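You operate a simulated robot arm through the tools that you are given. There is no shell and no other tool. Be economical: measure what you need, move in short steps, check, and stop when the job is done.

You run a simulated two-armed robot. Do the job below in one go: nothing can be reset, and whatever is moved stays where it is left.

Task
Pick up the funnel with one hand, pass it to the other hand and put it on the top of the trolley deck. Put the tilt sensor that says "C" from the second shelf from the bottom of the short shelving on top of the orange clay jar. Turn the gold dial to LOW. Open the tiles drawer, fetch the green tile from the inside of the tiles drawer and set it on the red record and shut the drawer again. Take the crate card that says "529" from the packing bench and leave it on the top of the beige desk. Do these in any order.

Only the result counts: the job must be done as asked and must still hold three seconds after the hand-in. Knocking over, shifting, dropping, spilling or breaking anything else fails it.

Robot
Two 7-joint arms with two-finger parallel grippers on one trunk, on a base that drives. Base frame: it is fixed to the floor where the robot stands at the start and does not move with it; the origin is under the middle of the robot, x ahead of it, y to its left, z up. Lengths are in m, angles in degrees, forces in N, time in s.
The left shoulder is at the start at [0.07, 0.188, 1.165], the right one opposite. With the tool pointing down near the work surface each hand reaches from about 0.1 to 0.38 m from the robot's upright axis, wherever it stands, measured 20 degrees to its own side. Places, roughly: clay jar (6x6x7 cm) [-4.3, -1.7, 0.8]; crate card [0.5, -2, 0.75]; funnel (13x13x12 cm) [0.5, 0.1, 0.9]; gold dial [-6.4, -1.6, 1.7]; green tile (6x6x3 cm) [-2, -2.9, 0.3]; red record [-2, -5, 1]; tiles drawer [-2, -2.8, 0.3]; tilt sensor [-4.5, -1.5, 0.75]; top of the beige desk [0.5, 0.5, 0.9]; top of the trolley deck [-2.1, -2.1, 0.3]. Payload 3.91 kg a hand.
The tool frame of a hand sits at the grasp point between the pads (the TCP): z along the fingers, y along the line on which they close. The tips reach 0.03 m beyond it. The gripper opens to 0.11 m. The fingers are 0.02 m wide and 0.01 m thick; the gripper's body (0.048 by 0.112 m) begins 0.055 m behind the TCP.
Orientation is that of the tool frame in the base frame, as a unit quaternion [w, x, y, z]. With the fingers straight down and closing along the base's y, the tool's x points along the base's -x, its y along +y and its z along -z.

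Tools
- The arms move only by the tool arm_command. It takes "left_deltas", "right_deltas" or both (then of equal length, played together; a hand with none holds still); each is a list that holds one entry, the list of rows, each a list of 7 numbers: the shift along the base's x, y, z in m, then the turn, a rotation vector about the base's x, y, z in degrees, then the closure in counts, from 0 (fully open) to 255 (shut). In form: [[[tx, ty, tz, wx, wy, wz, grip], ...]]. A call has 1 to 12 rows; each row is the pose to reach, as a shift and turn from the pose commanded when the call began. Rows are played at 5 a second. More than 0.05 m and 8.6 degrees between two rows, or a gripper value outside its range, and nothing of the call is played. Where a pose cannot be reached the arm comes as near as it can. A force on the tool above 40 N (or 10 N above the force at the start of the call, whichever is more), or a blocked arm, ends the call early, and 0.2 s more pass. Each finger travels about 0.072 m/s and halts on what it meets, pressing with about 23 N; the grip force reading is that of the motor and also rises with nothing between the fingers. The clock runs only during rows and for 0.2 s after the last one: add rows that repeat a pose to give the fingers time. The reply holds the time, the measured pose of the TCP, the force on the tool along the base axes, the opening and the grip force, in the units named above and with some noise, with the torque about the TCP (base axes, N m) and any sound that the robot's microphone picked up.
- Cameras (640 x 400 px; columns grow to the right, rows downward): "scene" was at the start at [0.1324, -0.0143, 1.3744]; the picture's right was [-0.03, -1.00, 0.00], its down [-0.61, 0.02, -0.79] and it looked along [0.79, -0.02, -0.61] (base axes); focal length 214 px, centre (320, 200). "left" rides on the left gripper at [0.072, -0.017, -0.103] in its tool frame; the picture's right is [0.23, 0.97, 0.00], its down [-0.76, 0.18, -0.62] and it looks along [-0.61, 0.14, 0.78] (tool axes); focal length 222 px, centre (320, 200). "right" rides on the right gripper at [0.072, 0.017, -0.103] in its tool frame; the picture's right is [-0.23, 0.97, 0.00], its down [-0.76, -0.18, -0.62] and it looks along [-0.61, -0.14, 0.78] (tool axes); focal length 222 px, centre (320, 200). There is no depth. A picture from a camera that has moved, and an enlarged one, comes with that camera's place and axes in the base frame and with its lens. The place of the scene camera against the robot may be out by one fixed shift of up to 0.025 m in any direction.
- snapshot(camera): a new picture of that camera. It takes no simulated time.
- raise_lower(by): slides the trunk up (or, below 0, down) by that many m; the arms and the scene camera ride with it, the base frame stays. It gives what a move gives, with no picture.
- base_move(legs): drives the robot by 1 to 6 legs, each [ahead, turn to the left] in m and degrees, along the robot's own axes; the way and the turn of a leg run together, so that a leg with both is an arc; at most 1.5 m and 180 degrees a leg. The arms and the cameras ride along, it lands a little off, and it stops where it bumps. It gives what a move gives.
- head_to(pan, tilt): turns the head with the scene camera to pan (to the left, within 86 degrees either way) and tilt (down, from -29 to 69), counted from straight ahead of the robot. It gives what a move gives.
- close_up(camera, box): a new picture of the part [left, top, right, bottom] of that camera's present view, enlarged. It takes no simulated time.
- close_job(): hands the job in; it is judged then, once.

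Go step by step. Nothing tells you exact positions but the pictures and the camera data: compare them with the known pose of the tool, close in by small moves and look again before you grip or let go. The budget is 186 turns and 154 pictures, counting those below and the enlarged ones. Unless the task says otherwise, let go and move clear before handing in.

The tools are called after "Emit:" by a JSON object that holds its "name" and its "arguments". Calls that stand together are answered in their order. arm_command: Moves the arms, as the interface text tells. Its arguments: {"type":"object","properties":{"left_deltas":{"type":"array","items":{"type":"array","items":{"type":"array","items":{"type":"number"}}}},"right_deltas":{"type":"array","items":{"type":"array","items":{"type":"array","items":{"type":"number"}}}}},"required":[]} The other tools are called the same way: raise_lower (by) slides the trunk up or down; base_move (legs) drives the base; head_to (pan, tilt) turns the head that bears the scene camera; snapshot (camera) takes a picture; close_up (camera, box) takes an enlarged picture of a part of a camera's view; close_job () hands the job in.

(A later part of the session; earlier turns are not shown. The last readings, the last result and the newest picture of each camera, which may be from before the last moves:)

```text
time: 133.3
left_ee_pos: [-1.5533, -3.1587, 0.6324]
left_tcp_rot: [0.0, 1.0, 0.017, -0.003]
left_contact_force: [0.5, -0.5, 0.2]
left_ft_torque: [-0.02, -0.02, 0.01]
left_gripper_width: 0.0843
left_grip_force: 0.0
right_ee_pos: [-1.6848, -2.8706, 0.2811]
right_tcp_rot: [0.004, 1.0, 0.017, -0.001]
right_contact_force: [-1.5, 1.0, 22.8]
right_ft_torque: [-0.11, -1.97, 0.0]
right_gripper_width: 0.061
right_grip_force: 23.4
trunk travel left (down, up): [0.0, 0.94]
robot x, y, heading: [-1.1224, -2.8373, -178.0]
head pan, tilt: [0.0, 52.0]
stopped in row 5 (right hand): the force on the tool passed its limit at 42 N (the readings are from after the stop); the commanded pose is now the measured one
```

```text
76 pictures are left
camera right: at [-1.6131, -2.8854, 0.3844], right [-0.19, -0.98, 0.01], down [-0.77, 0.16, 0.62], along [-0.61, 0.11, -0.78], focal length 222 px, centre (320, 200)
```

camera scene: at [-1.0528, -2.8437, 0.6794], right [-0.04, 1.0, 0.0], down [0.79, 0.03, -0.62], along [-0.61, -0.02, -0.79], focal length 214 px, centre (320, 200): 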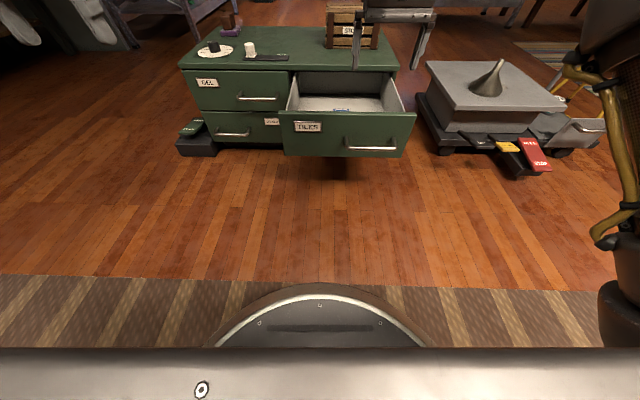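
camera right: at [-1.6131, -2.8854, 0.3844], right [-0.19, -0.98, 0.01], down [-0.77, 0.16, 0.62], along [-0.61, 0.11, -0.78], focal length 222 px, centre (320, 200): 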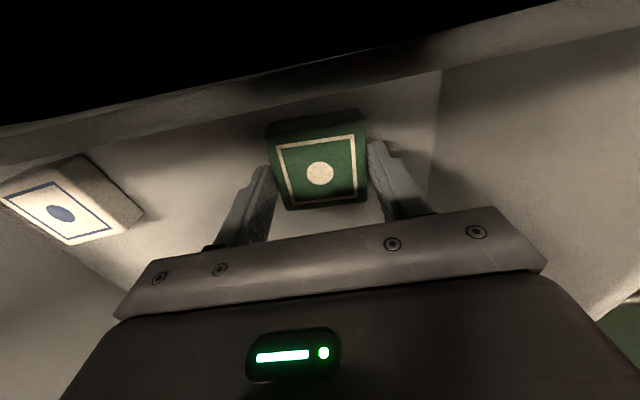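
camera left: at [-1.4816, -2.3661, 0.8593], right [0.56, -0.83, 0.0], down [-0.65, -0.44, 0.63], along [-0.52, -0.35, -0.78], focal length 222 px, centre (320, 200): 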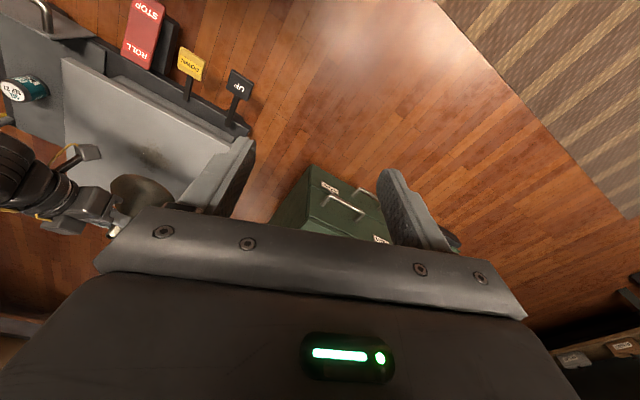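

The tile is gripped (the camera bracket just touched the drawer's front lip). I lift straight up.

Emit:
{"name": "arm_command", "arguments": {"right_deltas": [[[0, 0, 0.01, 0, 0, 0, 255], [0, 0, 0.04, 0, 0, 0, 255], [0, 0, 0.08, 0, 0, 0, 255], [0, 0, 0.12, 0, 0, 0, 255], [0, 0, 0.16, 0, 0, 0, 255], [0, 0, 0.2, 0, 0, 0, 255], [0, 0, 0.24, 0, 0, 0, 255], [0, 0, 0.24, 0, 0, 0, 255]]]}}

Emit:
{"name": "snapshot", "arguments": {"camera": "right"}}

```text
time: 135.1
left_ee_pos: [-1.5544, -3.1583, 0.6316]
left_tcp_rot: [-0.001, 1.0, 0.018, -0.002]
left_contact_force: [0.0, -0.3, -0.4]
left_ft_torque: [-0.01, 0.02, 0.0]
left_gripper_width: 0.0842
left_grip_force: 0.1
right_ee_pos: [-1.6948, -2.8577, 0.5287]
right_tcp_rot: [0.021, 1.0, 0.004, 0.001]
right_contact_force: [0.4, 0.3, -0.7]
right_ft_torque: [0.0, 0.01, -0.02]
right_gripper_width: 0.0608
right_grip_force: 23.6
trunk travel left (down, up): [0.0, 0.94]
robot x, y, heading: [-1.125, -2.8337, -178.0]
head pan, tilt: [0.0, 52.0]
```

```text
75 pictures are left
camera right: at [-1.6231, -2.8684, 0.6326], right [-0.22, -0.97, 0.04], down [-0.76, 0.2, 0.61], along [-0.61, 0.1, -0.79], focal length 222 px, centre (320, 200)
```

right: 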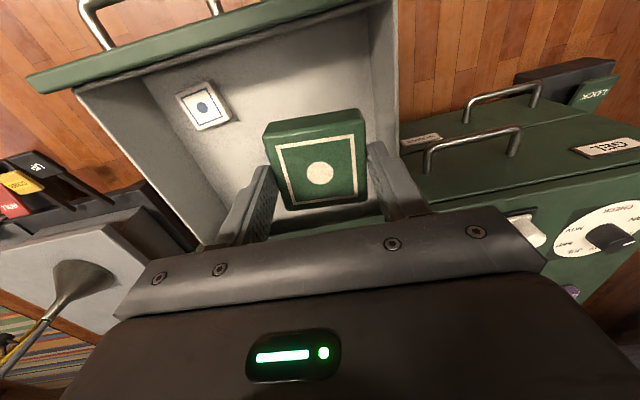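

Tile is secure. I back off 15 cm, move the tile hand up and aside, and bring the left hand's closed fingers in front of the drawer to push it shut.

Emit:
{"name": "base_move", "arguments": {"legs": [[-0.16, 0]]}}

Emit:
{"name": "arm_command", "arguments": {"right_deltas": [[[0, 0.03, 0.03, 0, 0, 0, 255], [0, 0.06, 0.06, 0, 0, 0, 255], [0, 0.09, 0.09, 0, 0, 0, 255], [0, 0.12, 0.12, 0, 0, 0, 255], [0, 0.15, 0.13, 0, 0, 0, 255], [0, 0.17, 0.13, 0, 0, 0, 255], [0, 0.17, 0.13, 0, 0, 0, 255], [0, 0.17, 0.13, 0, 0, 0, 255]]], "left_deltas": [[[0, 0, -0.04, 0, 0, 0, 120], [0, 0, -0.08, 0, 0, 0, 200], [0, 0.0, -0.12, 0, 0, 0, 255], [0, 0.03, -0.16, 0, 0, 0, 255], [0, 0.07, -0.2, 0, 0, 0, 255], [0, 0.11, -0.24, 0, 0, 0, 255], [-0.03, 0.15, -0.28, 0, 0, 0, 255], [-0.03, 0.17, -0.29, 0, 0, 0, 255]]]}}

Emit:
{"name": "snapshot", "arguments": {"camera": "left"}}

Emit:
{"name": "snapshot", "arguments": {"camera": "scene"}}

```text
time: 136.6
left_ee_pos: [-1.3934, -3.1535, 0.6318]
left_tcp_rot: [0.0, 1.0, 0.017, -0.001]
left_contact_force: [0.0, 0.0, -0.6]
left_ft_torque: [0.01, 0.01, 0.02]
left_gripper_width: 0.0842
left_grip_force: 0.0
right_ee_pos: [-1.5317, -2.8498, 0.5249]
right_tcp_rot: [0.018, 1.0, 0.0, 0.003]
right_contact_force: [0.1, -1.2, -1.5]
right_ft_torque: [0.02, -0.03, 0.04]
right_gripper_width: 0.0604
right_grip_force: 22.7
trunk travel left (down, up): [0.0, 0.94]
robot x, y, heading: [-0.9575, -2.8282, -178.0]
head pan, tilt: [0.0, 52.0]
```

```text
refused: row 5 steps farther than a row can; nothing moved
```

```text
74 pictures are left
camera left: at [-1.3198, -3.1339, 0.734], right [0.26, -0.97, 0.0], down [-0.75, -0.2, 0.63], along [-0.6, -0.16, -0.78], focal length 222 px, centre (320, 200)
```

left: 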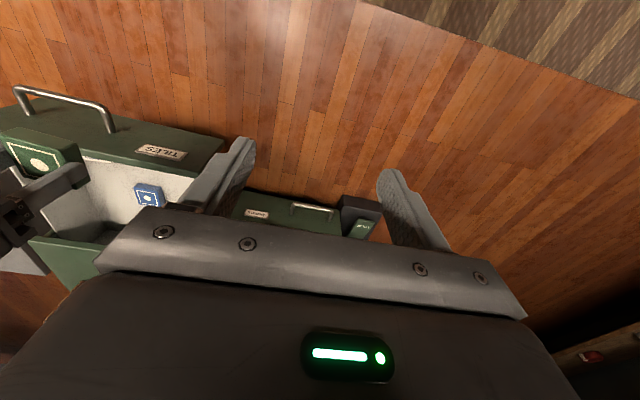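

```text
73 pictures are left
camera scene: at [-1.0886, -2.8453, 0.6794], right [-0.03, 1.0, 0.0], down [0.79, 0.03, -0.62], along [-0.62, -0.02, -0.79], focal length 214 px, centre (320, 200)
```

scene: 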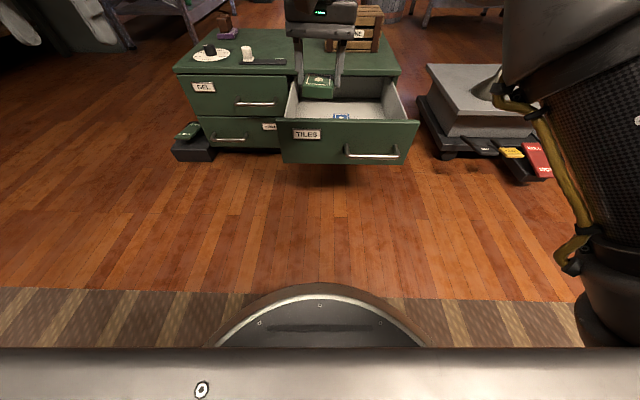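

Emit:
{"name": "arm_command", "arguments": {"right_deltas": [[[0, 0.03, 0.03, 0, 0, 0, 255], [0, 0.06, 0.06, 0, 0, 0, 255], [0, 0.09, 0.09, 0, 0, 0, 255], [0, 0.12, 0.12, 0, 0, 0, 255], [0, 0.15, 0.13, 0, 0, 0, 255], [0, 0.17, 0.13, 0, 0, 0, 255], [0, 0.17, 0.13, 0, 0, 0, 255], [0, 0.17, 0.13, 0, 0, 0, 255], [0, 0.17, 0.13, 0, 0, 0, 255], [0, 0.17, 0.13, 0, 0, 0, 255]]], "left_deltas": [[[0, 0, -0.04, 0, 0, 0, 120], [0, 0, -0.08, 0, 0, 0, 200], [0, 0.0, -0.12, 0, 0, 0, 255], [0, 0.02, -0.16, 0, 0, 0, 255], [0, 0.04, -0.2, 0, 0, 0, 255], [0, 0.06, -0.24, 0, 0, 0, 255], [0, 0.08, -0.28, 0, 0, 0, 255], [-0.01, 0.12, -0.29, 0, 0, 0, 255], [-0.02, 0.16, -0.29, 0, 0, 0, 255], [-0.03, 0.2, -0.29, 0, 0, 0, 255]]]}}

Emit:
{"name": "snapshot", "arguments": {"camera": "scene"}}

```text
time: 138.8
left_ee_pos: [-1.4565, -2.997, 0.3479]
left_tcp_rot: [-0.001, 1.0, 0.016, -0.002]
left_contact_force: [0.4, 1.0, -0.3]
left_ft_torque: [0.03, -0.03, 0.02]
left_gripper_width: 0.0
left_grip_force: 23.0
left hand out of reach, approached as far as the arm can: row 6, 7, 8, 9, 10
right_ee_pos: [-1.4884, -2.7108, 0.6289]
right_tcp_rot: [0.019, 1.0, 0.001, 0.002]
right_contact_force: [-0.3, -0.3, -1.8]
right_ft_torque: [-0.02, 0.01, 0.03]
right_gripper_width: 0.0606
right_grip_force: 22.9
right hand out of reach, approached as far as the arm can: row 2, 3, 4, 5, 6, 7, 8, 9, 10
trunk travel left (down, up): [0.0, 0.94]
robot x, y, heading: [-0.9595, -2.8277, -177.8]
head pan, tilt: [0.0, 52.0]
```

```text
72 pictures are left
camera scene: at [-1.0886, -2.8452, 0.6794], right [-0.03, 1.0, 0.0], down [0.79, 0.03, -0.62], along [-0.61, -0.02, -0.79], focal length 214 px, centre (320, 200)
```

scene: 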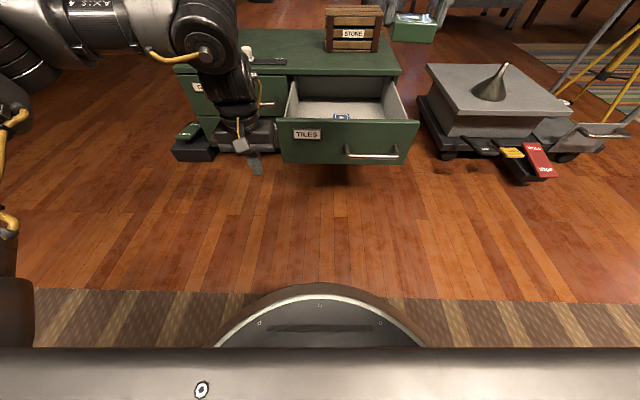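

Emit:
{"name": "arm_command", "arguments": {"left_deltas": [[[-0.01, 0.04, -0.005, 0, 0, 0, 255], [-0.02, 0.08, -0.01, 0, 0, 0, 255], [-0.03, 0.12, -0.01, 0, 0, 0, 255], [-0.03, 0.13, -0.01, 0, 0, 0, 255]]]}}

Emit:
{"name": "snapshot", "arguments": {"camera": "scene"}}

```text
time: 139.8
left_ee_pos: [-1.4826, -2.8619, 0.3389]
left_tcp_rot: [0.001, 1.0, 0.016, -0.001]
left_contact_force: [-0.6, 0.5, -0.7]
left_ft_torque: [-0.01, -0.01, 0.01]
left_gripper_width: 0.0
left_grip_force: 22.5
left hand out of reach, approached as far as the arm can: row 1, 2
right_ee_pos: [-1.4863, -2.7112, 0.6293]
right_tcp_rot: [0.019, 1.0, 0.0, 0.002]
right_contact_force: [-0.3, -0.2, -1.8]
right_ft_torque: [-0.01, 0.01, 0.01]
right_gripper_width: 0.0602
right_grip_force: 22.7
trunk travel left (down, up): [0.0, 0.94]
robot x, y, heading: [-0.9598, -2.8293, -178.2]
head pan, tilt: [0.0, 52.0]
```

```text
71 pictures are left
camera scene: at [-1.0886, -2.8452, 0.6794], right [-0.03, 1.0, 0.0], down [0.79, 0.03, -0.62], along [-0.61, -0.02, -0.79], focal length 214 px, centre (320, 200)
```

scene: 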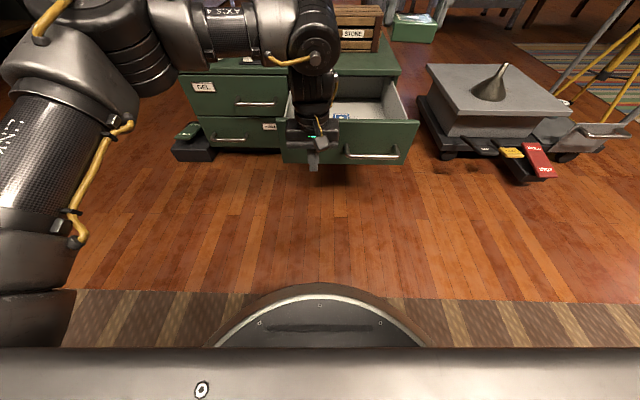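

I pitch the left hand 20° so the fingertips lead, then drive ahead to push the drawer in.

Emit:
{"name": "arm_command", "arguments": {"left_deltas": [[[0, 0, 0, 0, 7, 0, 255], [0, 0, 0, 0, 14, 0, 255], [0, 0, 0, 0, 20, 0, 255], [0, 0, 0, 0, 20, 0, 255]]]}}

Emit:
{"name": "base_move", "arguments": {"legs": [[0.33, 0]]}}

Emit:
{"name": "snapshot", "arguments": {"camera": "scene"}}

```text
time: 140.8
left_ee_pos: [-1.5453, -2.8641, 0.3417]
left_tcp_rot: [-0.003, 0.984, 0.016, -0.175]
left_contact_force: [0.7, 0.1, -0.9]
left_ft_torque: [0.02, -0.01, -0.06]
left_gripper_width: 0.0002
left_grip_force: 23.3
left hand out of reach, approached as far as the arm can: row 1, 2, 3, 4
right_ee_pos: [-1.4881, -2.7112, 0.6285]
right_tcp_rot: [0.018, 1.0, 0.0, 0.002]
right_contact_force: [-0.5, 0.4, -1.4]
right_ft_torque: [0.0, 0.04, 0.05]
right_gripper_width: 0.0604
right_grip_force: 23.4
trunk travel left (down, up): [0.0, 0.94]
robot x, y, heading: [-0.9585, -2.8281, -177.9]
head pan, tilt: [0.0, 52.0]
```

```text
time: 142.8
left_ee_pos: [-1.8457, -2.8718, 0.3402]
left_tcp_rot: [-0.001, 0.986, 0.01, -0.166]
left_contact_force: [2.8, 1.3, 0.2]
left_ft_torque: [0.01, -0.08, 0.03]
left_gripper_width: 0.0002
left_grip_force: 22.5
right_ee_pos: [-1.7931, -2.7178, 0.6292]
right_tcp_rot: [0.017, 1.0, -0.001, 0.002]
right_contact_force: [0.2, -0.2, -2.3]
right_ft_torque: [0.01, -0.02, 0.01]
right_gripper_width: 0.0602
right_grip_force: 23.0
trunk travel left (down, up): [0.0, 0.94]
robot x, y, heading: [-1.2686, -2.8387, -178.1]
head pan, tilt: [0.0, 52.0]
stopped in leg 1: the force on the tool passed its limit at 88 N (the readings are from after the stop); the commanded pose is now the measured one
```

```text
70 pictures are left
camera scene: at [-1.3949, -2.8542, 0.6794], right [-0.03, 1.0, 0.0], down [0.79, 0.02, -0.62], along [-0.62, -0.02, -0.79], focal length 214 px, centre (320, 200)
```

scene: 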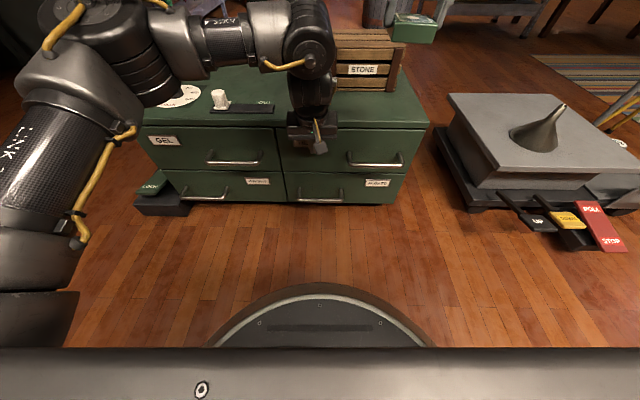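

The drawer looks shut. I back away and check it closely.

Emit:
{"name": "base_move", "arguments": {"legs": [[-0.3, 0]]}}

Emit:
{"name": "close_up", "arguments": {"camera": "scene", "box": [180, 30, 430, 170]}}

```text
time: 144.9
left_ee_pos: [-1.5477, -2.8613, 0.3419]
left_tcp_rot: [-0.002, 0.986, 0.008, -0.165]
left_contact_force: [-0.3, 0.3, 0.5]
left_ft_torque: [0.0, -0.01, 0.0]
left_gripper_width: 0.0001
left_grip_force: 22.7
right_ee_pos: [-1.4936, -2.707, 0.6285]
right_tcp_rot: [0.017, 1.0, -0.004, 0.003]
right_contact_force: [0.2, 0.1, -1.5]
right_ft_torque: [0.03, 0.03, -0.02]
right_gripper_width: 0.0601
right_grip_force: 23.0
trunk travel left (down, up): [0.0, 0.94]
robot x, y, heading: [-0.9694, -2.8303, -178.7]
head pan, tilt: [0.0, 52.0]
```

```text
2.56 times, centred on (305, 100) of scene
camera zoom: at [-1.0958, -2.8455, 0.6794], right [-0.02, 1.0, 0.0], down [0.79, 0.02, -0.62], along [-0.62, -0.02, -0.79], focal length 549 px, centre (358, 456)
```

zoom: 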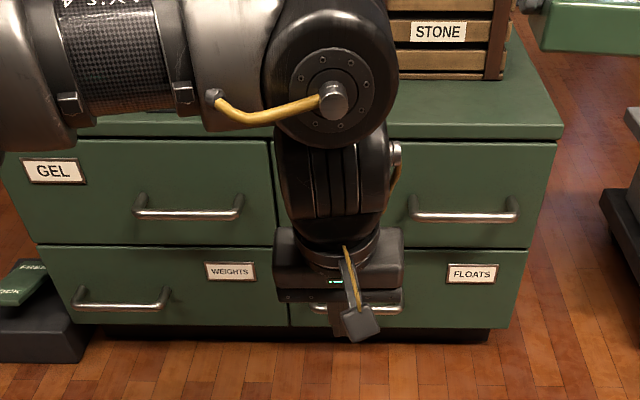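

Drawer is flush. I return the left hand to rest, raise the trunk and turn toward the record's place at (-2, -5).

Emit:
{"name": "arm_command", "arguments": {"left_deltas": [[[0, -0.02, 0.03, 0, -5, 0, 255], [0, -0.05, 0.06, 0, -10, 0, 200], [0, -0.09, 0.09, 0, -15, 0, 100], [0, -0.13, 0.12, 0, -19, 0, 60], [0, -0.17, 0.15, 0, -19, 0, 60], [0, -0.21, 0.18, 0, -19, 0, 60], [0, -0.24, 0.21, 0, -19, 0, 60], [0, -0.26, 0.24, 0, -19, 0, 60]]]}}

Emit:
{"name": "raise_lower", "arguments": {"by": 0.4}}

Emit:
{"name": "raise_lower", "arguments": {"by": 0.35}}

Emit:
{"name": "base_move", "arguments": {"legs": [[-0.3, 0], [0, 70]]}}

Emit:
{"name": "head_to", "arguments": {"pan": 0, "tilt": 25}}

Emit:
{"name": "snapshot", "arguments": {"camera": "scene"}}

```text
time: 146.7
left_ee_pos: [-1.5337, -3.1178, 0.5679]
left_tcp_rot: [-0.002, 1.0, 0.008, -0.005]
left_contact_force: [0.9, 1.3, 0.6]
left_ft_torque: [0.0, 0.01, 0.0]
left_gripper_width: 0.0842
left_grip_force: 0.0
left hand out of reach, approached as far as the arm can: row 8
right_ee_pos: [-1.4922, -2.7088, 0.6294]
right_tcp_rot: [0.018, 1.0, -0.003, 0.002]
right_contact_force: [-0.2, -0.1, -1.2]
right_ft_torque: [0.04, 0.02, -0.04]
right_gripper_width: 0.0601
right_grip_force: 23.0
trunk travel left (down, up): [0.0, 0.94]
robot x, y, heading: [-0.9635, -2.8288, -178.8]
head pan, tilt: [0.0, 52.0]
```

```text
time: 150.5
left_ee_pos: [-1.5349, -3.1177, 0.9667]
left_tcp_rot: [-0.001, 1.0, 0.008, -0.003]
left_contact_force: [0.0, 1.0, 0.1]
left_ft_torque: [0.01, 0.02, 0.02]
left_gripper_width: 0.084
left_grip_force: 0.0
right_ee_pos: [-1.4934, -2.7076, 1.0288]
right_tcp_rot: [0.018, 1.0, -0.003, 0.003]
right_contact_force: [0.8, 0.1, -2.4]
right_ft_torque: [0.01, -0.01, -0.03]
right_gripper_width: 0.0598
right_grip_force: 22.6
trunk travel left (down, up): [-0.4, 0.54]
robot x, y, heading: [-0.9662, -2.8322, -178.6]
head pan, tilt: [0.0, 52.0]
```

```text
time: 153.9
left_ee_pos: [-1.5365, -3.1173, 1.3176]
left_tcp_rot: [-0.002, 1.0, 0.007, -0.003]
left_contact_force: [0.1, 0.2, -0.1]
left_ft_torque: [-0.04, -0.03, -0.01]
left_gripper_width: 0.0841
left_grip_force: 0.1
right_ee_pos: [-1.4941, -2.7083, 1.3791]
right_tcp_rot: [0.017, 1.0, -0.003, 0.003]
right_contact_force: [-0.8, -0.3, -0.6]
right_ft_torque: [-0.01, 0.0, 0.0]
right_gripper_width: 0.0591
right_grip_force: 23.0
trunk travel left (down, up): [-0.75, 0.19]
robot x, y, heading: [-0.9685, -2.8309, -178.7]
head pan, tilt: [0.0, 52.0]
```

```text
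time: 159.0
left_ee_pos: [-0.6028, -3.4564, 1.3188]
left_tcp_rot: [0.001, 0.821, 0.571, -0.003]
left_contact_force: [-0.7, -0.3, 0.1]
left_ft_torque: [0.04, -0.04, 0.05]
left_gripper_width: 0.0842
left_grip_force: 0.2
right_ee_pos: [-0.9689, -3.2697, 1.3781]
right_tcp_rot: [0.014, 0.828, 0.561, 0.012]
right_contact_force: [0.0, 0.2, -2.2]
right_ft_torque: [0.0, -0.02, -0.03]
right_gripper_width: 0.0595
right_grip_force: 22.9
trunk travel left (down, up): [-0.75, 0.19]
robot x, y, heading: [-0.6619, -2.8243, -110.0]
head pan, tilt: [0.0, 52.0]
```

```text
time: 159.9
left_ee_pos: [-0.6034, -3.4582, 1.3164]
left_tcp_rot: [0.001, 0.821, 0.571, -0.004]
left_contact_force: [-0.1, 0.2, 0.0]
left_ft_torque: [-0.01, 0.0, -0.01]
left_gripper_width: 0.0842
left_grip_force: 0.0
right_ee_pos: [-0.969, -3.2698, 1.3784]
right_tcp_rot: [0.013, 0.827, 0.561, 0.013]
right_contact_force: [0.4, -0.1, -1.6]
right_ft_torque: [0.0, 0.01, 0.04]
right_gripper_width: 0.0596
right_grip_force: 23.2
trunk travel left (down, up): [-0.75, 0.19]
robot x, y, heading: [-0.6626, -2.8229, -110.0]
head pan, tilt: [0.0, 25.0]
```

```text
68 pictures are left
camera scene: at [-0.7153, -2.9695, 1.4695], right [-0.94, 0.34, 0.0], down [0.14, 0.4, -0.91], along [-0.31, -0.85, -0.42], focal length 214 px, centre (320, 200)
```

scene: 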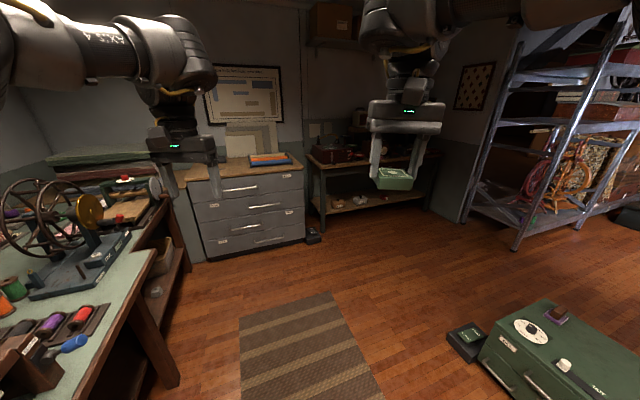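

The record's bench is straight ahead behind my hand. I drive closer and look.

Emit:
{"name": "base_move", "arguments": {"legs": [[0, -12], [0.85, 0]]}}

Emit:
{"name": "head_to", "arguments": {"pan": 0, "tilt": 20}}

Emit:
{"name": "snapshot", "arguments": {"camera": "scene"}}

```text
time: 165.2
left_ee_pos: [-1.1964, -4.1789, 1.3189]
left_tcp_rot: [0.001, 0.878, 0.478, -0.005]
left_contact_force: [0.8, 1.1, -0.6]
left_ft_torque: [0.01, 0.0, 0.0]
left_gripper_width: 0.0843
left_grip_force: 0.0
right_ee_pos: [-1.5139, -3.9172, 1.3792]
right_tcp_rot: [0.015, 0.883, 0.469, 0.01]
right_contact_force: [-0.2, 0.9, -2.0]
right_ft_torque: [0.0, 0.01, 0.02]
right_gripper_width: 0.0596
right_grip_force: 22.8
trunk travel left (down, up): [-0.75, 0.19]
robot x, y, heading: [-1.1189, -3.5457, -122.4]
head pan, tilt: [0.0, 25.0]
```

```text
time: 165.9
left_ee_pos: [-1.197, -4.179, 1.3159]
left_tcp_rot: [0.001, 0.878, 0.478, -0.003]
left_contact_force: [0.3, 0.5, 0.2]
left_ft_torque: [0.0, -0.03, -0.03]
left_gripper_width: 0.0841
left_grip_force: 0.0
right_ee_pos: [-1.513, -3.9181, 1.3779]
right_tcp_rot: [0.014, 0.883, 0.469, 0.011]
right_contact_force: [0.3, -1.0, -1.7]
right_ft_torque: [-0.02, 0.0, -0.01]
right_gripper_width: 0.0594
right_grip_force: 22.8
trunk travel left (down, up): [-0.75, 0.19]
robot x, y, heading: [-1.1184, -3.5471, -122.5]
head pan, tilt: [0.0, 20.0]
```

```text
67 pictures are left
camera scene: at [-1.2001, -3.6808, 1.4776], right [-0.85, 0.53, 0.0], down [0.18, 0.29, -0.94], along [-0.5, -0.79, -0.34], focal length 214 px, centre (320, 200)
```

scene: 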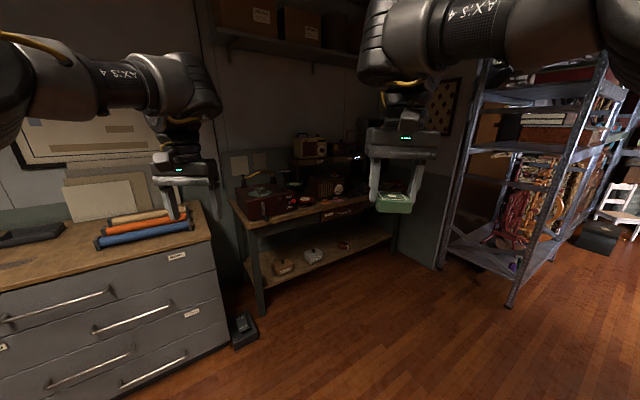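

Emit:
{"name": "close_up", "arguments": {"camera": "scene", "box": [220, 125, 380, 235]}}

```text
3.64 times, centred on (300, 180) of scene
camera zoom: at [-1.2001, -3.6808, 1.4776], right [-0.85, 0.53, 0.0], down [0.18, 0.29, -0.94], along [-0.5, -0.79, -0.34], focal length 780 px, centre (393, 273)
```

zoom: 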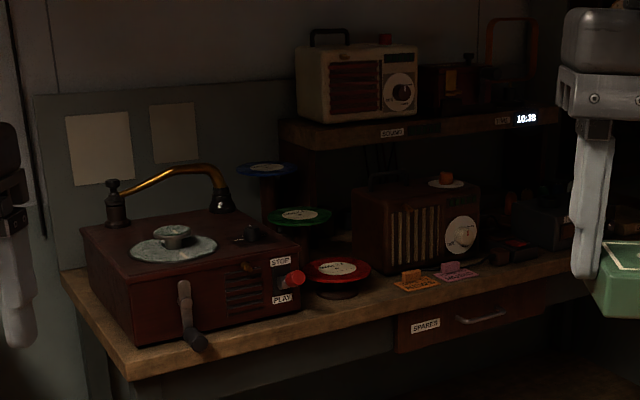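

The red record is on a low pedestal at roughly (-1.83, -4.86, ~1.0). I drive to face it squarely.

Emit:
{"name": "base_move", "arguments": {"legs": [[0, -9], [0.68, 0], [0, 41.5]]}}

Emit:
{"name": "head_to", "arguments": {"pan": -5, "tilt": 30}}

Emit:
{"name": "snapshot", "arguments": {"camera": "scene"}}

Emit:
{"name": "snapshot", "arguments": {"camera": "right"}}

```text
time: 172.2
left_ee_pos: [-1.2969, -4.6384, 1.3168]
left_tcp_rot: [0.002, 0.709, 0.705, -0.003]
left_contact_force: [0.1, -0.5, -0.5]
left_ft_torque: [0.03, 0.0, 0.01]
left_gripper_width: 0.0843
left_grip_force: 0.1
right_ee_pos: [-1.7064, -4.5886, 1.3791]
right_tcp_rot: [0.011, 0.717, 0.696, 0.014]
right_contact_force: [0.1, -0.6, -2.3]
right_ft_torque: [-0.01, -0.03, 0.0]
right_gripper_width: 0.0596
right_grip_force: 22.9
trunk travel left (down, up): [-0.75, 0.19]
robot x, y, heading: [-1.5692, -4.0622, -89.9]
head pan, tilt: [0.0, 20.0]
```

```text
time: 172.9
left_ee_pos: [-1.298, -4.6389, 1.3163]
left_tcp_rot: [0.001, 0.709, 0.705, -0.003]
left_contact_force: [-1.2, 0.5, -0.9]
left_ft_torque: [0.01, 0.0, 0.0]
left_gripper_width: 0.084
left_grip_force: 0.1
right_ee_pos: [-1.7047, -4.5875, 1.3782]
right_tcp_rot: [0.011, 0.717, 0.696, 0.013]
right_contact_force: [1.0, 0.0, -1.8]
right_ft_torque: [0.0, 0.01, -0.01]
right_gripper_width: 0.0597
right_grip_force: 23.0
trunk travel left (down, up): [-0.75, 0.19]
robot x, y, heading: [-1.571, -4.0658, -90.1]
head pan, tilt: [-5.0, 30.0]
```

```text
65 pictures are left
camera scene: at [-1.5821, -4.2158, 1.4616], right [-1.0, 0.09, 0.0], down [0.04, 0.5, -0.87], along [-0.07, -0.86, -0.5], focal length 214 px, centre (320, 200)
```

scene: 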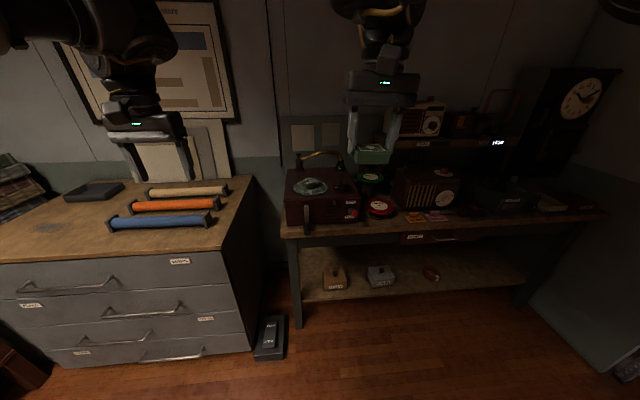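

```text
64 pictures are left
camera right: at [-1.6916, -4.516, 1.4832], right [0.97, -0.26, 0.03], down [-0.22, -0.76, 0.61], along [-0.13, -0.6, -0.79], focal length 222 px, centre (320, 200)
```

right: 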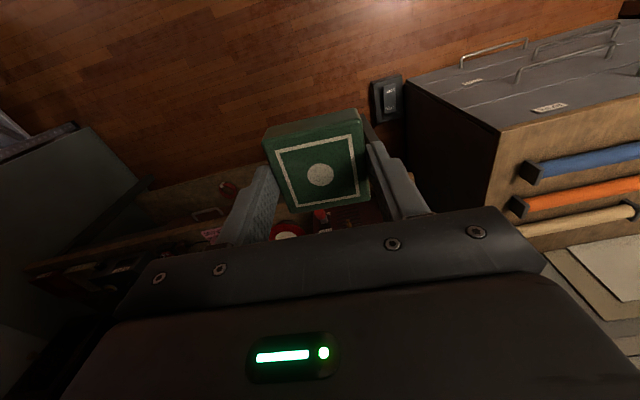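

The record triangulates to (-1.905, -4.975, 0.98). I pull the left hand back a bit, then turn and advance so the tile comes above it.

Emit:
{"name": "arm_command", "arguments": {"left_deltas": [[[0.02, 0.03, 0.02, 0, 0, 0, 60], [0.04, 0.06, 0.04, 0, 0, 0, 60], [0.06, 0.09, 0.06, 0, 0, 0, 60], [0.06, 0.1, 0.06, 0, 0, 0, 60]]]}}

Emit:
{"name": "base_move", "arguments": {"legs": [[0, -14], [0.4, 0]]}}

Emit:
{"name": "raise_lower", "arguments": {"by": -0.15}}

Emit:
{"name": "head_to", "arguments": {"pan": 0, "tilt": 40}}

Emit:
{"name": "snapshot", "arguments": {"camera": "scene"}}

Emit:
{"name": "snapshot", "arguments": {"camera": "right"}}

```text
time: 173.9
left_ee_pos: [-1.2436, -4.533, 1.3643]
left_tcp_rot: [0.002, 0.71, 0.704, -0.005]
left_contact_force: [0.5, 0.2, -0.5]
left_ft_torque: [0.02, 0.0, 0.01]
left_gripper_width: 0.0844
left_grip_force: 0.0
left hand out of reach, approached as far as the arm can: row 2, 3, 4
right_ee_pos: [-1.7059, -4.5884, 1.3787]
right_tcp_rot: [0.012, 0.718, 0.696, 0.014]
right_contact_force: [-0.1, -0.7, -2.4]
right_ft_torque: [0.04, 0.02, -0.03]
right_gripper_width: 0.0597
right_grip_force: 23.1
trunk travel left (down, up): [-0.75, 0.19]
robot x, y, heading: [-1.5696, -4.0607, -89.8]
head pan, tilt: [-5.0, 30.0]
```

```text
time: 177.2
left_ee_pos: [-1.4717, -4.9826, 1.3655]
left_tcp_rot: [0.003, 0.794, 0.608, -0.007]
left_contact_force: [0.3, 0.1, 0.3]
left_ft_torque: [-0.05, 0.01, -0.01]
left_gripper_width: 0.0838
left_grip_force: 0.1
right_ee_pos: [-1.9322, -4.9189, 1.3792]
right_tcp_rot: [0.014, 0.801, 0.599, 0.012]
right_contact_force: [-0.2, -0.1, -1.0]
right_ft_torque: [-0.01, -0.04, 0.0]
right_gripper_width: 0.0595
right_grip_force: 22.7
trunk travel left (down, up): [-0.75, 0.19]
robot x, y, heading: [-1.6707, -4.4487, -104.6]
head pan, tilt: [-5.0, 30.0]
```

```text
time: 179.0
left_ee_pos: [-1.4718, -4.9845, 1.2155]
left_tcp_rot: [0.001, 0.794, 0.608, -0.005]
left_contact_force: [0.1, -0.4, -0.1]
left_ft_torque: [0.03, 0.0, 0.01]
left_gripper_width: 0.0845
left_grip_force: 0.0
right_ee_pos: [-1.9321, -4.9201, 1.2279]
right_tcp_rot: [0.013, 0.801, 0.599, 0.012]
right_contact_force: [0.3, 0.3, -1.9]
right_ft_torque: [0.0, -0.01, 0.01]
right_gripper_width: 0.0597
right_grip_force: 22.5
trunk travel left (down, up): [-0.6, 0.34]
robot x, y, heading: [-1.6676, -4.4455, -104.6]
head pan, tilt: [-5.0, 30.0]
```

```text
time: 179.7
left_ee_pos: [-1.4721, -4.9829, 1.2142]
left_tcp_rot: [0.001, 0.794, 0.608, -0.006]
left_contact_force: [0.5, -0.2, -0.2]
left_ft_torque: [-0.03, 0.02, 0.03]
left_gripper_width: 0.0841
left_grip_force: 0.0
right_ee_pos: [-1.9311, -4.9199, 1.2284]
right_tcp_rot: [0.013, 0.801, 0.599, 0.011]
right_contact_force: [-0.2, 1.0, -1.1]
right_ft_torque: [0.03, 0.0, 0.0]
right_gripper_width: 0.0593
right_grip_force: 22.6
trunk travel left (down, up): [-0.6, 0.34]
robot x, y, heading: [-1.6705, -4.4454, -104.7]
head pan, tilt: [0.0, 40.0]
```

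```text
63 pictures are left
camera scene: at [-1.7066, -4.5895, 1.2963], right [-0.97, 0.25, 0.0], down [0.16, 0.62, -0.77], along [-0.19, -0.74, -0.64], focal length 214 px, centre (320, 200)
```

scene: 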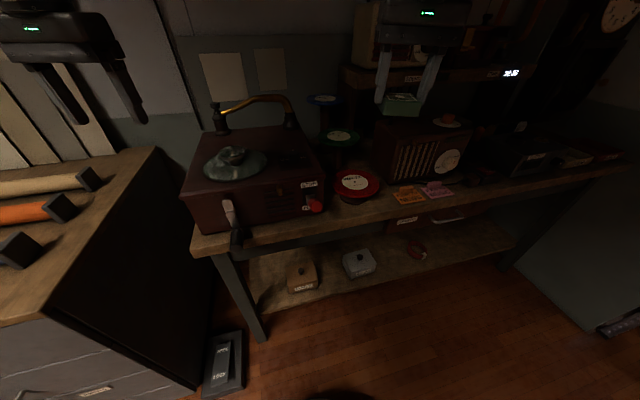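

```text
62 pictures are left
camera right: at [-1.9003, -4.854, 1.3334], right [0.87, -0.49, 0.03], down [-0.41, -0.68, 0.61], along [-0.28, -0.55, -0.79], focal length 222 px, centre (320, 200)
```

right: 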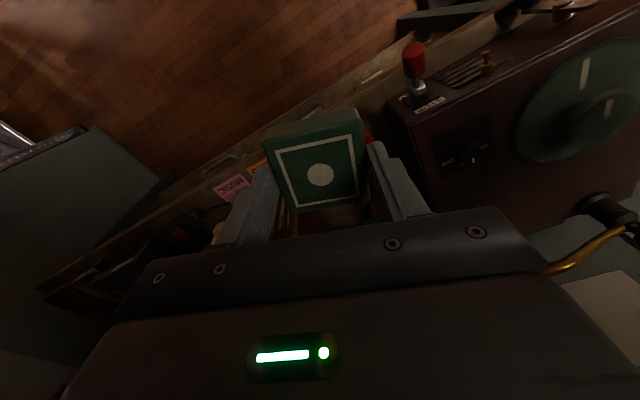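

The tile hides the record in the hand camera. I shift the hand 8 cm to -x to see it.

Emit:
{"name": "arm_command", "arguments": {"right_deltas": [[[-0.04, 0.01, 0, 0, 0, 0, 255], [-0.08, 0.02, 0, 0, 0, 0, 255], [-0.08, 0.02, 0, 0, 0, 0, 255]]]}}

Emit:
{"name": "close_up", "arguments": {"camera": "right", "box": [240, 20, 560, 220]}}

```text
time: 180.5
left_ee_pos: [-1.4708, -4.9843, 1.2133]
left_tcp_rot: [0.002, 0.793, 0.61, -0.006]
left_contact_force: [0.3, -0.4, -0.5]
left_ft_torque: [0.0, 0.01, -0.01]
left_gripper_width: 0.0843
left_grip_force: 0.1
right_ee_pos: [-2.008, -4.8968, 1.2261]
right_tcp_rot: [0.014, 0.8, 0.6, 0.011]
right_contact_force: [0.7, -0.8, -1.8]
right_ft_torque: [0.03, -0.01, 0.01]
right_gripper_width: 0.0594
right_grip_force: 23.3
right hand out of reach, approached as far as the arm can: row 2, 3
trunk travel left (down, up): [-0.6, 0.34]
robot x, y, heading: [-1.6656, -4.4438, -104.7]
head pan, tilt: [0.0, 40.0]
```

```text
2.00 times, centred on (400, 120) of right
camera zoom: at [-1.9763, -4.8316, 1.3295], right [0.87, -0.49, 0.03], down [-0.41, -0.67, 0.62], along [-0.28, -0.55, -0.79], focal length 444 px, centre (160, 360)
```

zoom: 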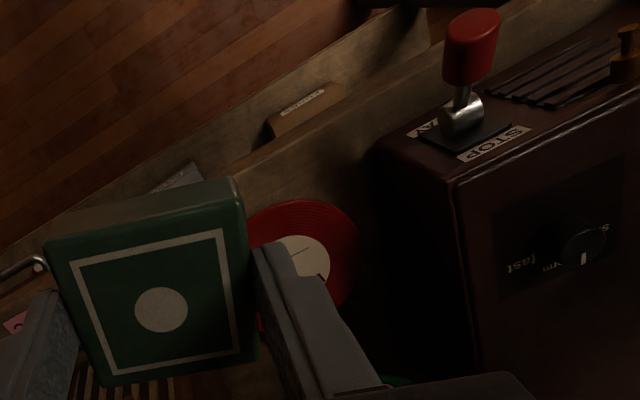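

The record's centre resolves to about (-1.941, -5.065, 0.93). I advance 10 cm and move above it.

Emit:
{"name": "base_move", "arguments": {"legs": [[0.1, 0]]}}

Emit:
{"name": "arm_command", "arguments": {"right_deltas": [[[0.03, -0.02, 0, 0, 0, 0, 255], [0.06, -0.045, 0, 0, 0, 0, 255], [0.092, -0.071, 0, 0, 0, 0, 255], [0.092, -0.071, -0.04, 0, 0, 0, 255], [0.092, -0.071, -0.08, 0, 0, 0, 255], [0.092, -0.071, -0.1, 0, 0, 0, 255], [0.092, -0.071, -0.1, 0, 0, 0, 255]]]}}

Emit:
{"name": "close_up", "arguments": {"camera": "right", "box": [240, 60, 480, 220]}}

Emit:
{"name": "close_up", "arguments": {"camera": "scene", "box": [260, 100, 460, 240]}}

```text
time: 181.7
left_ee_pos: [-1.4952, -5.0793, 1.2151]
left_tcp_rot: [0.002, 0.794, 0.608, -0.006]
left_contact_force: [0.2, 0.1, 0.9]
left_ft_torque: [-0.02, -0.01, -0.01]
left_gripper_width: 0.0843
left_grip_force: 0.0
right_ee_pos: [-2.0339, -4.9917, 1.2263]
right_tcp_rot: [0.015, 0.801, 0.598, 0.01]
right_contact_force: [-0.5, 0.6, -1.5]
right_ft_torque: [-0.01, -0.01, -0.01]
right_gripper_width: 0.0598
right_grip_force: 22.1
trunk travel left (down, up): [-0.6, 0.34]
robot x, y, heading: [-1.6893, -4.5443, -104.6]
head pan, tilt: [0.0, 40.0]
```

```text
time: 183.2
left_ee_pos: [-1.4965, -5.0798, 1.2142]
left_tcp_rot: [0.001, 0.793, 0.609, -0.006]
left_contact_force: [-0.2, 0.0, -0.2]
left_ft_torque: [0.01, 0.01, 0.02]
left_gripper_width: 0.0842
left_grip_force: 0.1
right_ee_pos: [-1.9416, -5.0645, 1.1253]
right_tcp_rot: [0.014, 0.801, 0.599, 0.01]
right_contact_force: [-0.7, 0.6, -1.5]
right_ft_torque: [0.01, 0.02, -0.04]
right_gripper_width: 0.0596
right_grip_force: 23.0
right hand out of reach, approached as far as the arm can: row 1, 2, 3
trunk travel left (down, up): [-0.6, 0.34]
robot x, y, heading: [-1.694, -4.5417, -104.6]
head pan, tilt: [0.0, 40.0]
```

```text
2.50 times, centred on (360, 140) of right
camera zoom: at [-1.9095, -4.9996, 1.2285], right [0.87, -0.49, 0.03], down [-0.41, -0.67, 0.62], along [-0.28, -0.55, -0.79], focal length 555 px, centre (220, 350)
```

zoom: 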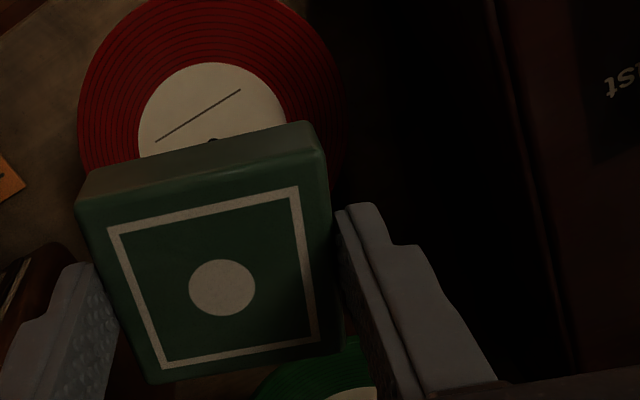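

```text
2.86 times, centred on (360, 170) of scene
camera zoom: at [-1.7302, -4.6857, 1.2962], right [-0.97, 0.25, 0.0], down [0.16, 0.62, -0.77], along [-0.19, -0.74, -0.64], focal length 613 px, centre (206, 286)
```

zoom: 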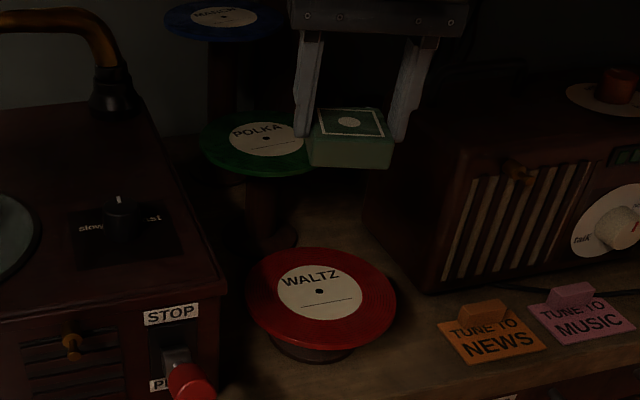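

The record centre is (-1.948, -5.087, 0.92). I align and lower the tile.

Emit:
{"name": "arm_command", "arguments": {"right_deltas": [[[-0.006, -0.02, 0, 0, 0, 0, 255], [-0.006, -0.02, -0.04, 0, 0, 0, 255], [-0.006, -0.02, -0.08, 0, 0, 0, 255], [-0.006, -0.02, -0.12, 0, 0, 0, 255], [-0.006, -0.02, -0.14, 0, 0, 0, 255], [-0.006, -0.02, -0.14, 0, 0, 0, 255]]]}}

Emit:
{"name": "close_up", "arguments": {"camera": "scene", "box": [300, 130, 440, 230]}}

```text
time: 184.7
left_ee_pos: [-1.4965, -5.0785, 1.2144]
left_tcp_rot: [0.002, 0.794, 0.608, -0.005]
left_contact_force: [-0.9, 0.7, -0.2]
left_ft_torque: [0.04, 0.0, 0.03]
left_gripper_width: 0.0842
left_grip_force: 0.1
right_ee_pos: [-1.9492, -5.0817, 0.9853]
right_tcp_rot: [0.015, 0.8, 0.599, 0.011]
right_contact_force: [0.4, -0.2, -1.9]
right_ft_torque: [0.01, 0.01, 0.01]
right_gripper_width: 0.0594
right_grip_force: 23.2
trunk travel left (down, up): [-0.6, 0.34]
robot x, y, heading: [-1.6914, -4.544, -104.9]
head pan, tilt: [0.0, 40.0]
```

```text
4.00 times, centred on (370, 180) of scene
camera zoom: at [-1.7308, -4.6848, 1.2963], right [-0.97, 0.25, 0.0], down [0.16, 0.62, -0.77], along [-0.19, -0.74, -0.64], focal length 858 px, centre (120, 280)
```

zoom: 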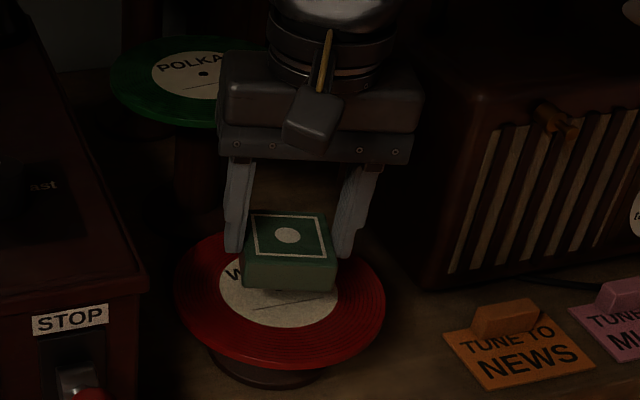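

Emit:
{"name": "arm_command", "arguments": {"right_deltas": [[[0, 0, -0.006, 0, 0, 0, 255], [0, 0, -0.01, 0, 0, 0, 255], [0, 0, -0.014, 0, 0, 0, 255], [0, 0, -0.018, 0, 0, 0, 255], [0, 0, -0.018, 0, 0, 0, 255]]]}}

Emit:
{"name": "close_up", "arguments": {"camera": "scene", "box": [300, 130, 440, 230]}}

```text
time: 185.8
left_ee_pos: [-1.4971, -5.0783, 1.2152]
left_tcp_rot: [0.002, 0.794, 0.608, -0.006]
left_contact_force: [-0.4, -0.8, -0.1]
left_ft_torque: [0.01, 0.01, -0.01]
left_gripper_width: 0.0842
left_grip_force: 0.1
right_ee_pos: [-1.9489, -5.0828, 0.968]
right_tcp_rot: [0.015, 0.801, 0.599, 0.011]
right_contact_force: [0.3, 0.0, -1.6]
right_ft_torque: [0.02, -0.01, -0.01]
right_gripper_width: 0.0595
right_grip_force: 23.1
trunk travel left (down, up): [-0.6, 0.34]
robot x, y, heading: [-1.6933, -4.5412, -104.4]
head pan, tilt: [0.0, 40.0]
```

```text
4.00 times, centred on (370, 180) of scene
camera zoom: at [-1.7313, -4.6849, 1.2962], right [-0.97, 0.25, 0.0], down [0.16, 0.62, -0.77], along [-0.19, -0.74, -0.64], focal length 858 px, centre (120, 280)
```

zoom: 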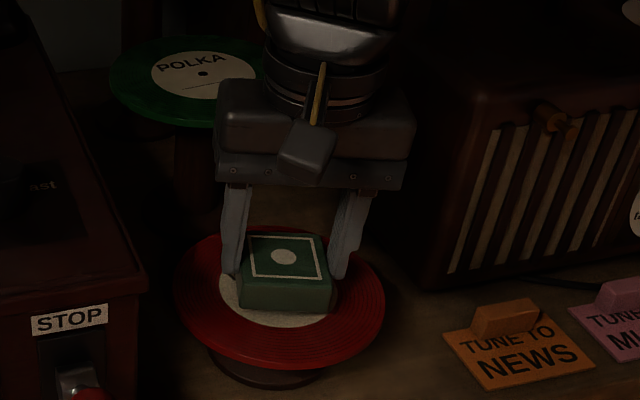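

Emit:
{"name": "arm_command", "arguments": {"right_deltas": [[[0, 0, -0.003, 0, 0, 0, 255], [0, 0, -0.006, 0, 0, 0, 255], [0, 0, -0.006, 0, 0, 0, 255]]]}}

```text
time: 186.7
left_ee_pos: [-1.4974, -5.0797, 1.2154]
left_tcp_rot: [0.001, 0.794, 0.608, -0.006]
left_contact_force: [-0.3, 0.0, 0.1]
left_ft_torque: [0.01, -0.02, 0.03]
left_gripper_width: 0.0843
left_grip_force: 0.1
right_ee_pos: [-1.949, -5.083, 0.9622]
right_tcp_rot: [0.015, 0.8, 0.599, 0.011]
right_contact_force: [0.4, 0.0, -1.2]
right_ft_torque: [0.0, -0.02, 0.01]
right_gripper_width: 0.0593
right_grip_force: 22.8
trunk travel left (down, up): [-0.6, 0.34]
robot x, y, heading: [-1.6947, -4.541, -104.7]
head pan, tilt: [0.0, 40.0]
```

Emit:
{"name": "arm_command", "arguments": {"right_deltas": [[[0, 0, -0.003, 0, 0, 0, 255], [0, 0, -0.006, 0, 0, 0, 255], [0, 0, -0.008, 0, 0, 0, 255], [0, 0, -0.008, 0, 0, 0, 255]]]}}

Emit:
{"name": "close_up", "arguments": {"camera": "scene", "box": [300, 130, 440, 230]}}

```text
time: 187.7
left_ee_pos: [-1.4964, -5.0789, 1.216]
left_tcp_rot: [0.003, 0.794, 0.608, -0.006]
left_contact_force: [-0.6, -0.4, 0.9]
left_ft_torque: [0.01, 0.0, 0.01]
left_gripper_width: 0.0844
left_grip_force: 0.1
right_ee_pos: [-1.9484, -5.0814, 0.9567]
right_tcp_rot: [0.017, 0.801, 0.599, 0.008]
right_contact_force: [-0.9, -2.8, 20.8]
right_ft_torque: [-0.13, 0.33, 0.0]
right_gripper_width: 0.0596
right_grip_force: 22.8
trunk travel left (down, up): [-0.6, 0.34]
robot x, y, heading: [-1.6929, -4.5443, -104.6]
head pan, tilt: [0.0, 40.0]
```

```text
4.00 times, centred on (370, 180) of scene
camera zoom: at [-1.7301, -4.6829, 1.2967], right [-0.97, 0.25, 0.0], down [0.16, 0.62, -0.77], along [-0.19, -0.74, -0.64], focal length 858 px, centre (120, 280)
```

zoom: 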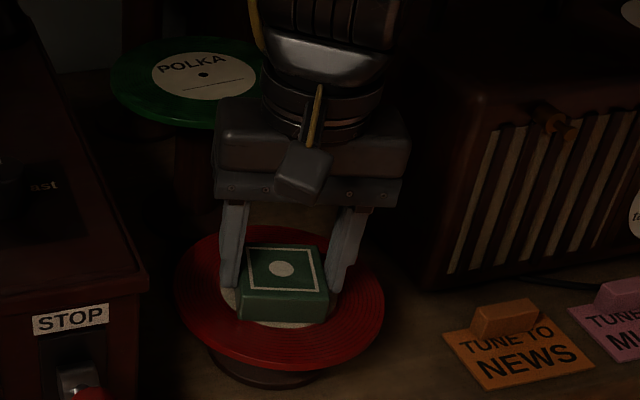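

Contact (20 N up). I release slightly, open gently and lift clear.

Emit:
{"name": "arm_command", "arguments": {"right_deltas": [[[0, 0, 0.001, 0, 0, 0, 200], [0, 0, 0.002, 0, 0, 0, 90], [0, 0, 0.002, 0, 0, 0, 60], [0, 0, 0.002, 0, 0, 0, 60], [0, 0, 0.04, 0, 0, 0, 60], [0, 0, 0.08, 0, 0, 0, 60], [0, 0, 0.12, 0, 0, 0, 60], [0, 0, 0.16, 0, 0, 0, 60]]]}}

Emit:
{"name": "close_up", "arguments": {"camera": "scene", "box": [270, 110, 440, 230]}}

```text
time: 189.4
left_ee_pos: [-1.4943, -5.077, 1.2156]
left_tcp_rot: [0.002, 0.793, 0.609, -0.006]
left_contact_force: [0.4, 0.3, -0.1]
left_ft_torque: [0.03, 0.06, 0.02]
left_gripper_width: 0.0843
left_grip_force: 0.0
right_ee_pos: [-1.946, -5.0842, 1.1151]
right_tcp_rot: [0.014, 0.8, 0.6, 0.01]
right_contact_force: [0.1, 0.0, -0.2]
right_ft_torque: [-0.01, -0.01, -0.01]
right_gripper_width: 0.0842
right_grip_force: 0.2
trunk travel left (down, up): [-0.6, 0.34]
robot x, y, heading: [-1.6932, -4.5382, -104.8]
head pan, tilt: [0.0, 40.0]
```

```text
3.33 times, centred on (355, 170) of scene
camera zoom: at [-1.7291, -4.6837, 1.2964], right [-0.97, 0.25, 0.0], down [0.16, 0.62, -0.77], along [-0.19, -0.74, -0.64], focal length 715 px, centre (203, 300)
```

zoom: 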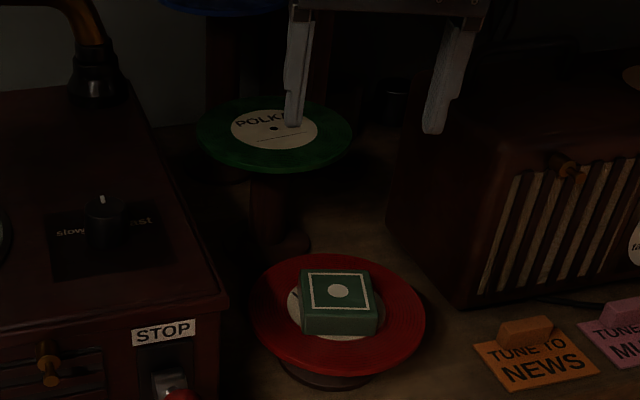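

The tile rests on the red record. I raise up, back off, turn west and look for the route to the short shelving.

Emit:
{"name": "raise_lower", "arguments": {"by": 0.2}}

Emit:
{"name": "base_move", "arguments": {"legs": [[-0.75, 0], [0, -65]]}}

Emit:
{"name": "head_to", "arguments": {"pan": -15, "tilt": 22}}

Emit:
{"name": "snapshot", "arguments": {"camera": "scene"}}

```text
time: 191.6
left_ee_pos: [-1.4966, -5.079, 1.4155]
left_tcp_rot: [0.002, 0.793, 0.609, -0.006]
left_contact_force: [-0.9, 0.5, 0.0]
left_ft_torque: [0.02, -0.03, 0.02]
left_gripper_width: 0.0844
left_grip_force: 0.0
right_ee_pos: [-1.9484, -5.0842, 1.3128]
right_tcp_rot: [0.014, 0.801, 0.599, 0.01]
right_contact_force: [-0.2, 0.9, 0.1]
right_ft_torque: [0.01, 0.0, 0.03]
right_gripper_width: 0.0842
right_grip_force: 0.0
trunk travel left (down, up): [-0.8, 0.14]
robot x, y, heading: [-1.6913, -4.5416, -104.7]
head pan, tilt: [0.0, 40.0]
```

```text
time: 198.6
left_ee_pos: [-1.8932, -4.2101, 1.4147]
left_tcp_rot: [-0.001, 0.995, 0.095, -0.007]
left_contact_force: [0.0, 0.1, 0.1]
left_ft_torque: [0.0, -0.01, 0.03]
left_gripper_width: 0.0843
left_grip_force: 0.1
right_ee_pos: [-2.0947, -3.8059, 1.3121]
right_tcp_rot: [0.018, 0.996, 0.083, 0.001]
right_contact_force: [0.2, 0.5, -0.3]
right_ft_torque: [-0.01, -0.02, 0.0]
right_gripper_width: 0.0842
right_grip_force: 0.1
trunk travel left (down, up): [-0.8, 0.14]
robot x, y, heading: [-1.4956, -3.7958, -168.6]
head pan, tilt: [0.0, 40.0]
```

```text
time: 199.4
left_ee_pos: [-1.8924, -4.21, 1.414]
left_tcp_rot: [-0.001, 0.996, 0.094, -0.006]
left_contact_force: [0.7, 0.6, -0.3]
left_ft_torque: [0.01, 0.0, -0.01]
left_gripper_width: 0.0841
left_grip_force: 0.0
right_ee_pos: [-2.0949, -3.8065, 1.3139]
right_tcp_rot: [0.019, 0.996, 0.083, 0.002]
right_contact_force: [0.5, -0.4, -0.9]
right_ft_torque: [-0.01, -0.02, 0.0]
right_gripper_width: 0.0841
right_grip_force: 0.0
trunk travel left (down, up): [-0.8, 0.14]
robot x, y, heading: [-1.493, -3.7999, -169.0]
head pan, tilt: [-15.0, 22.0]
```

```text
54 pictures are left
camera scene: at [-1.6408, -3.8145, 1.5243], right [0.06, 1.0, 0.0], down [0.37, -0.02, -0.93], along [-0.92, 0.06, -0.38], focal length 214 px, centre (320, 200)
```

scene: 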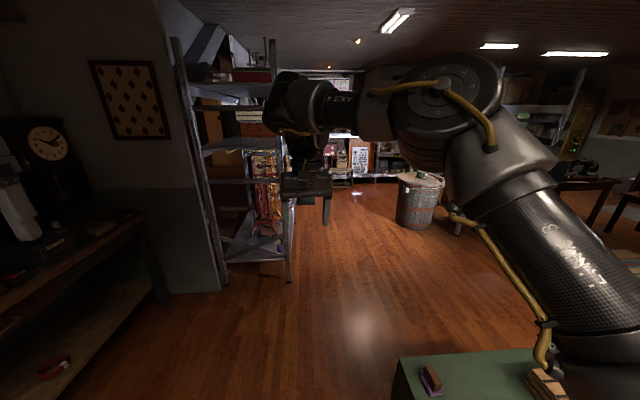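

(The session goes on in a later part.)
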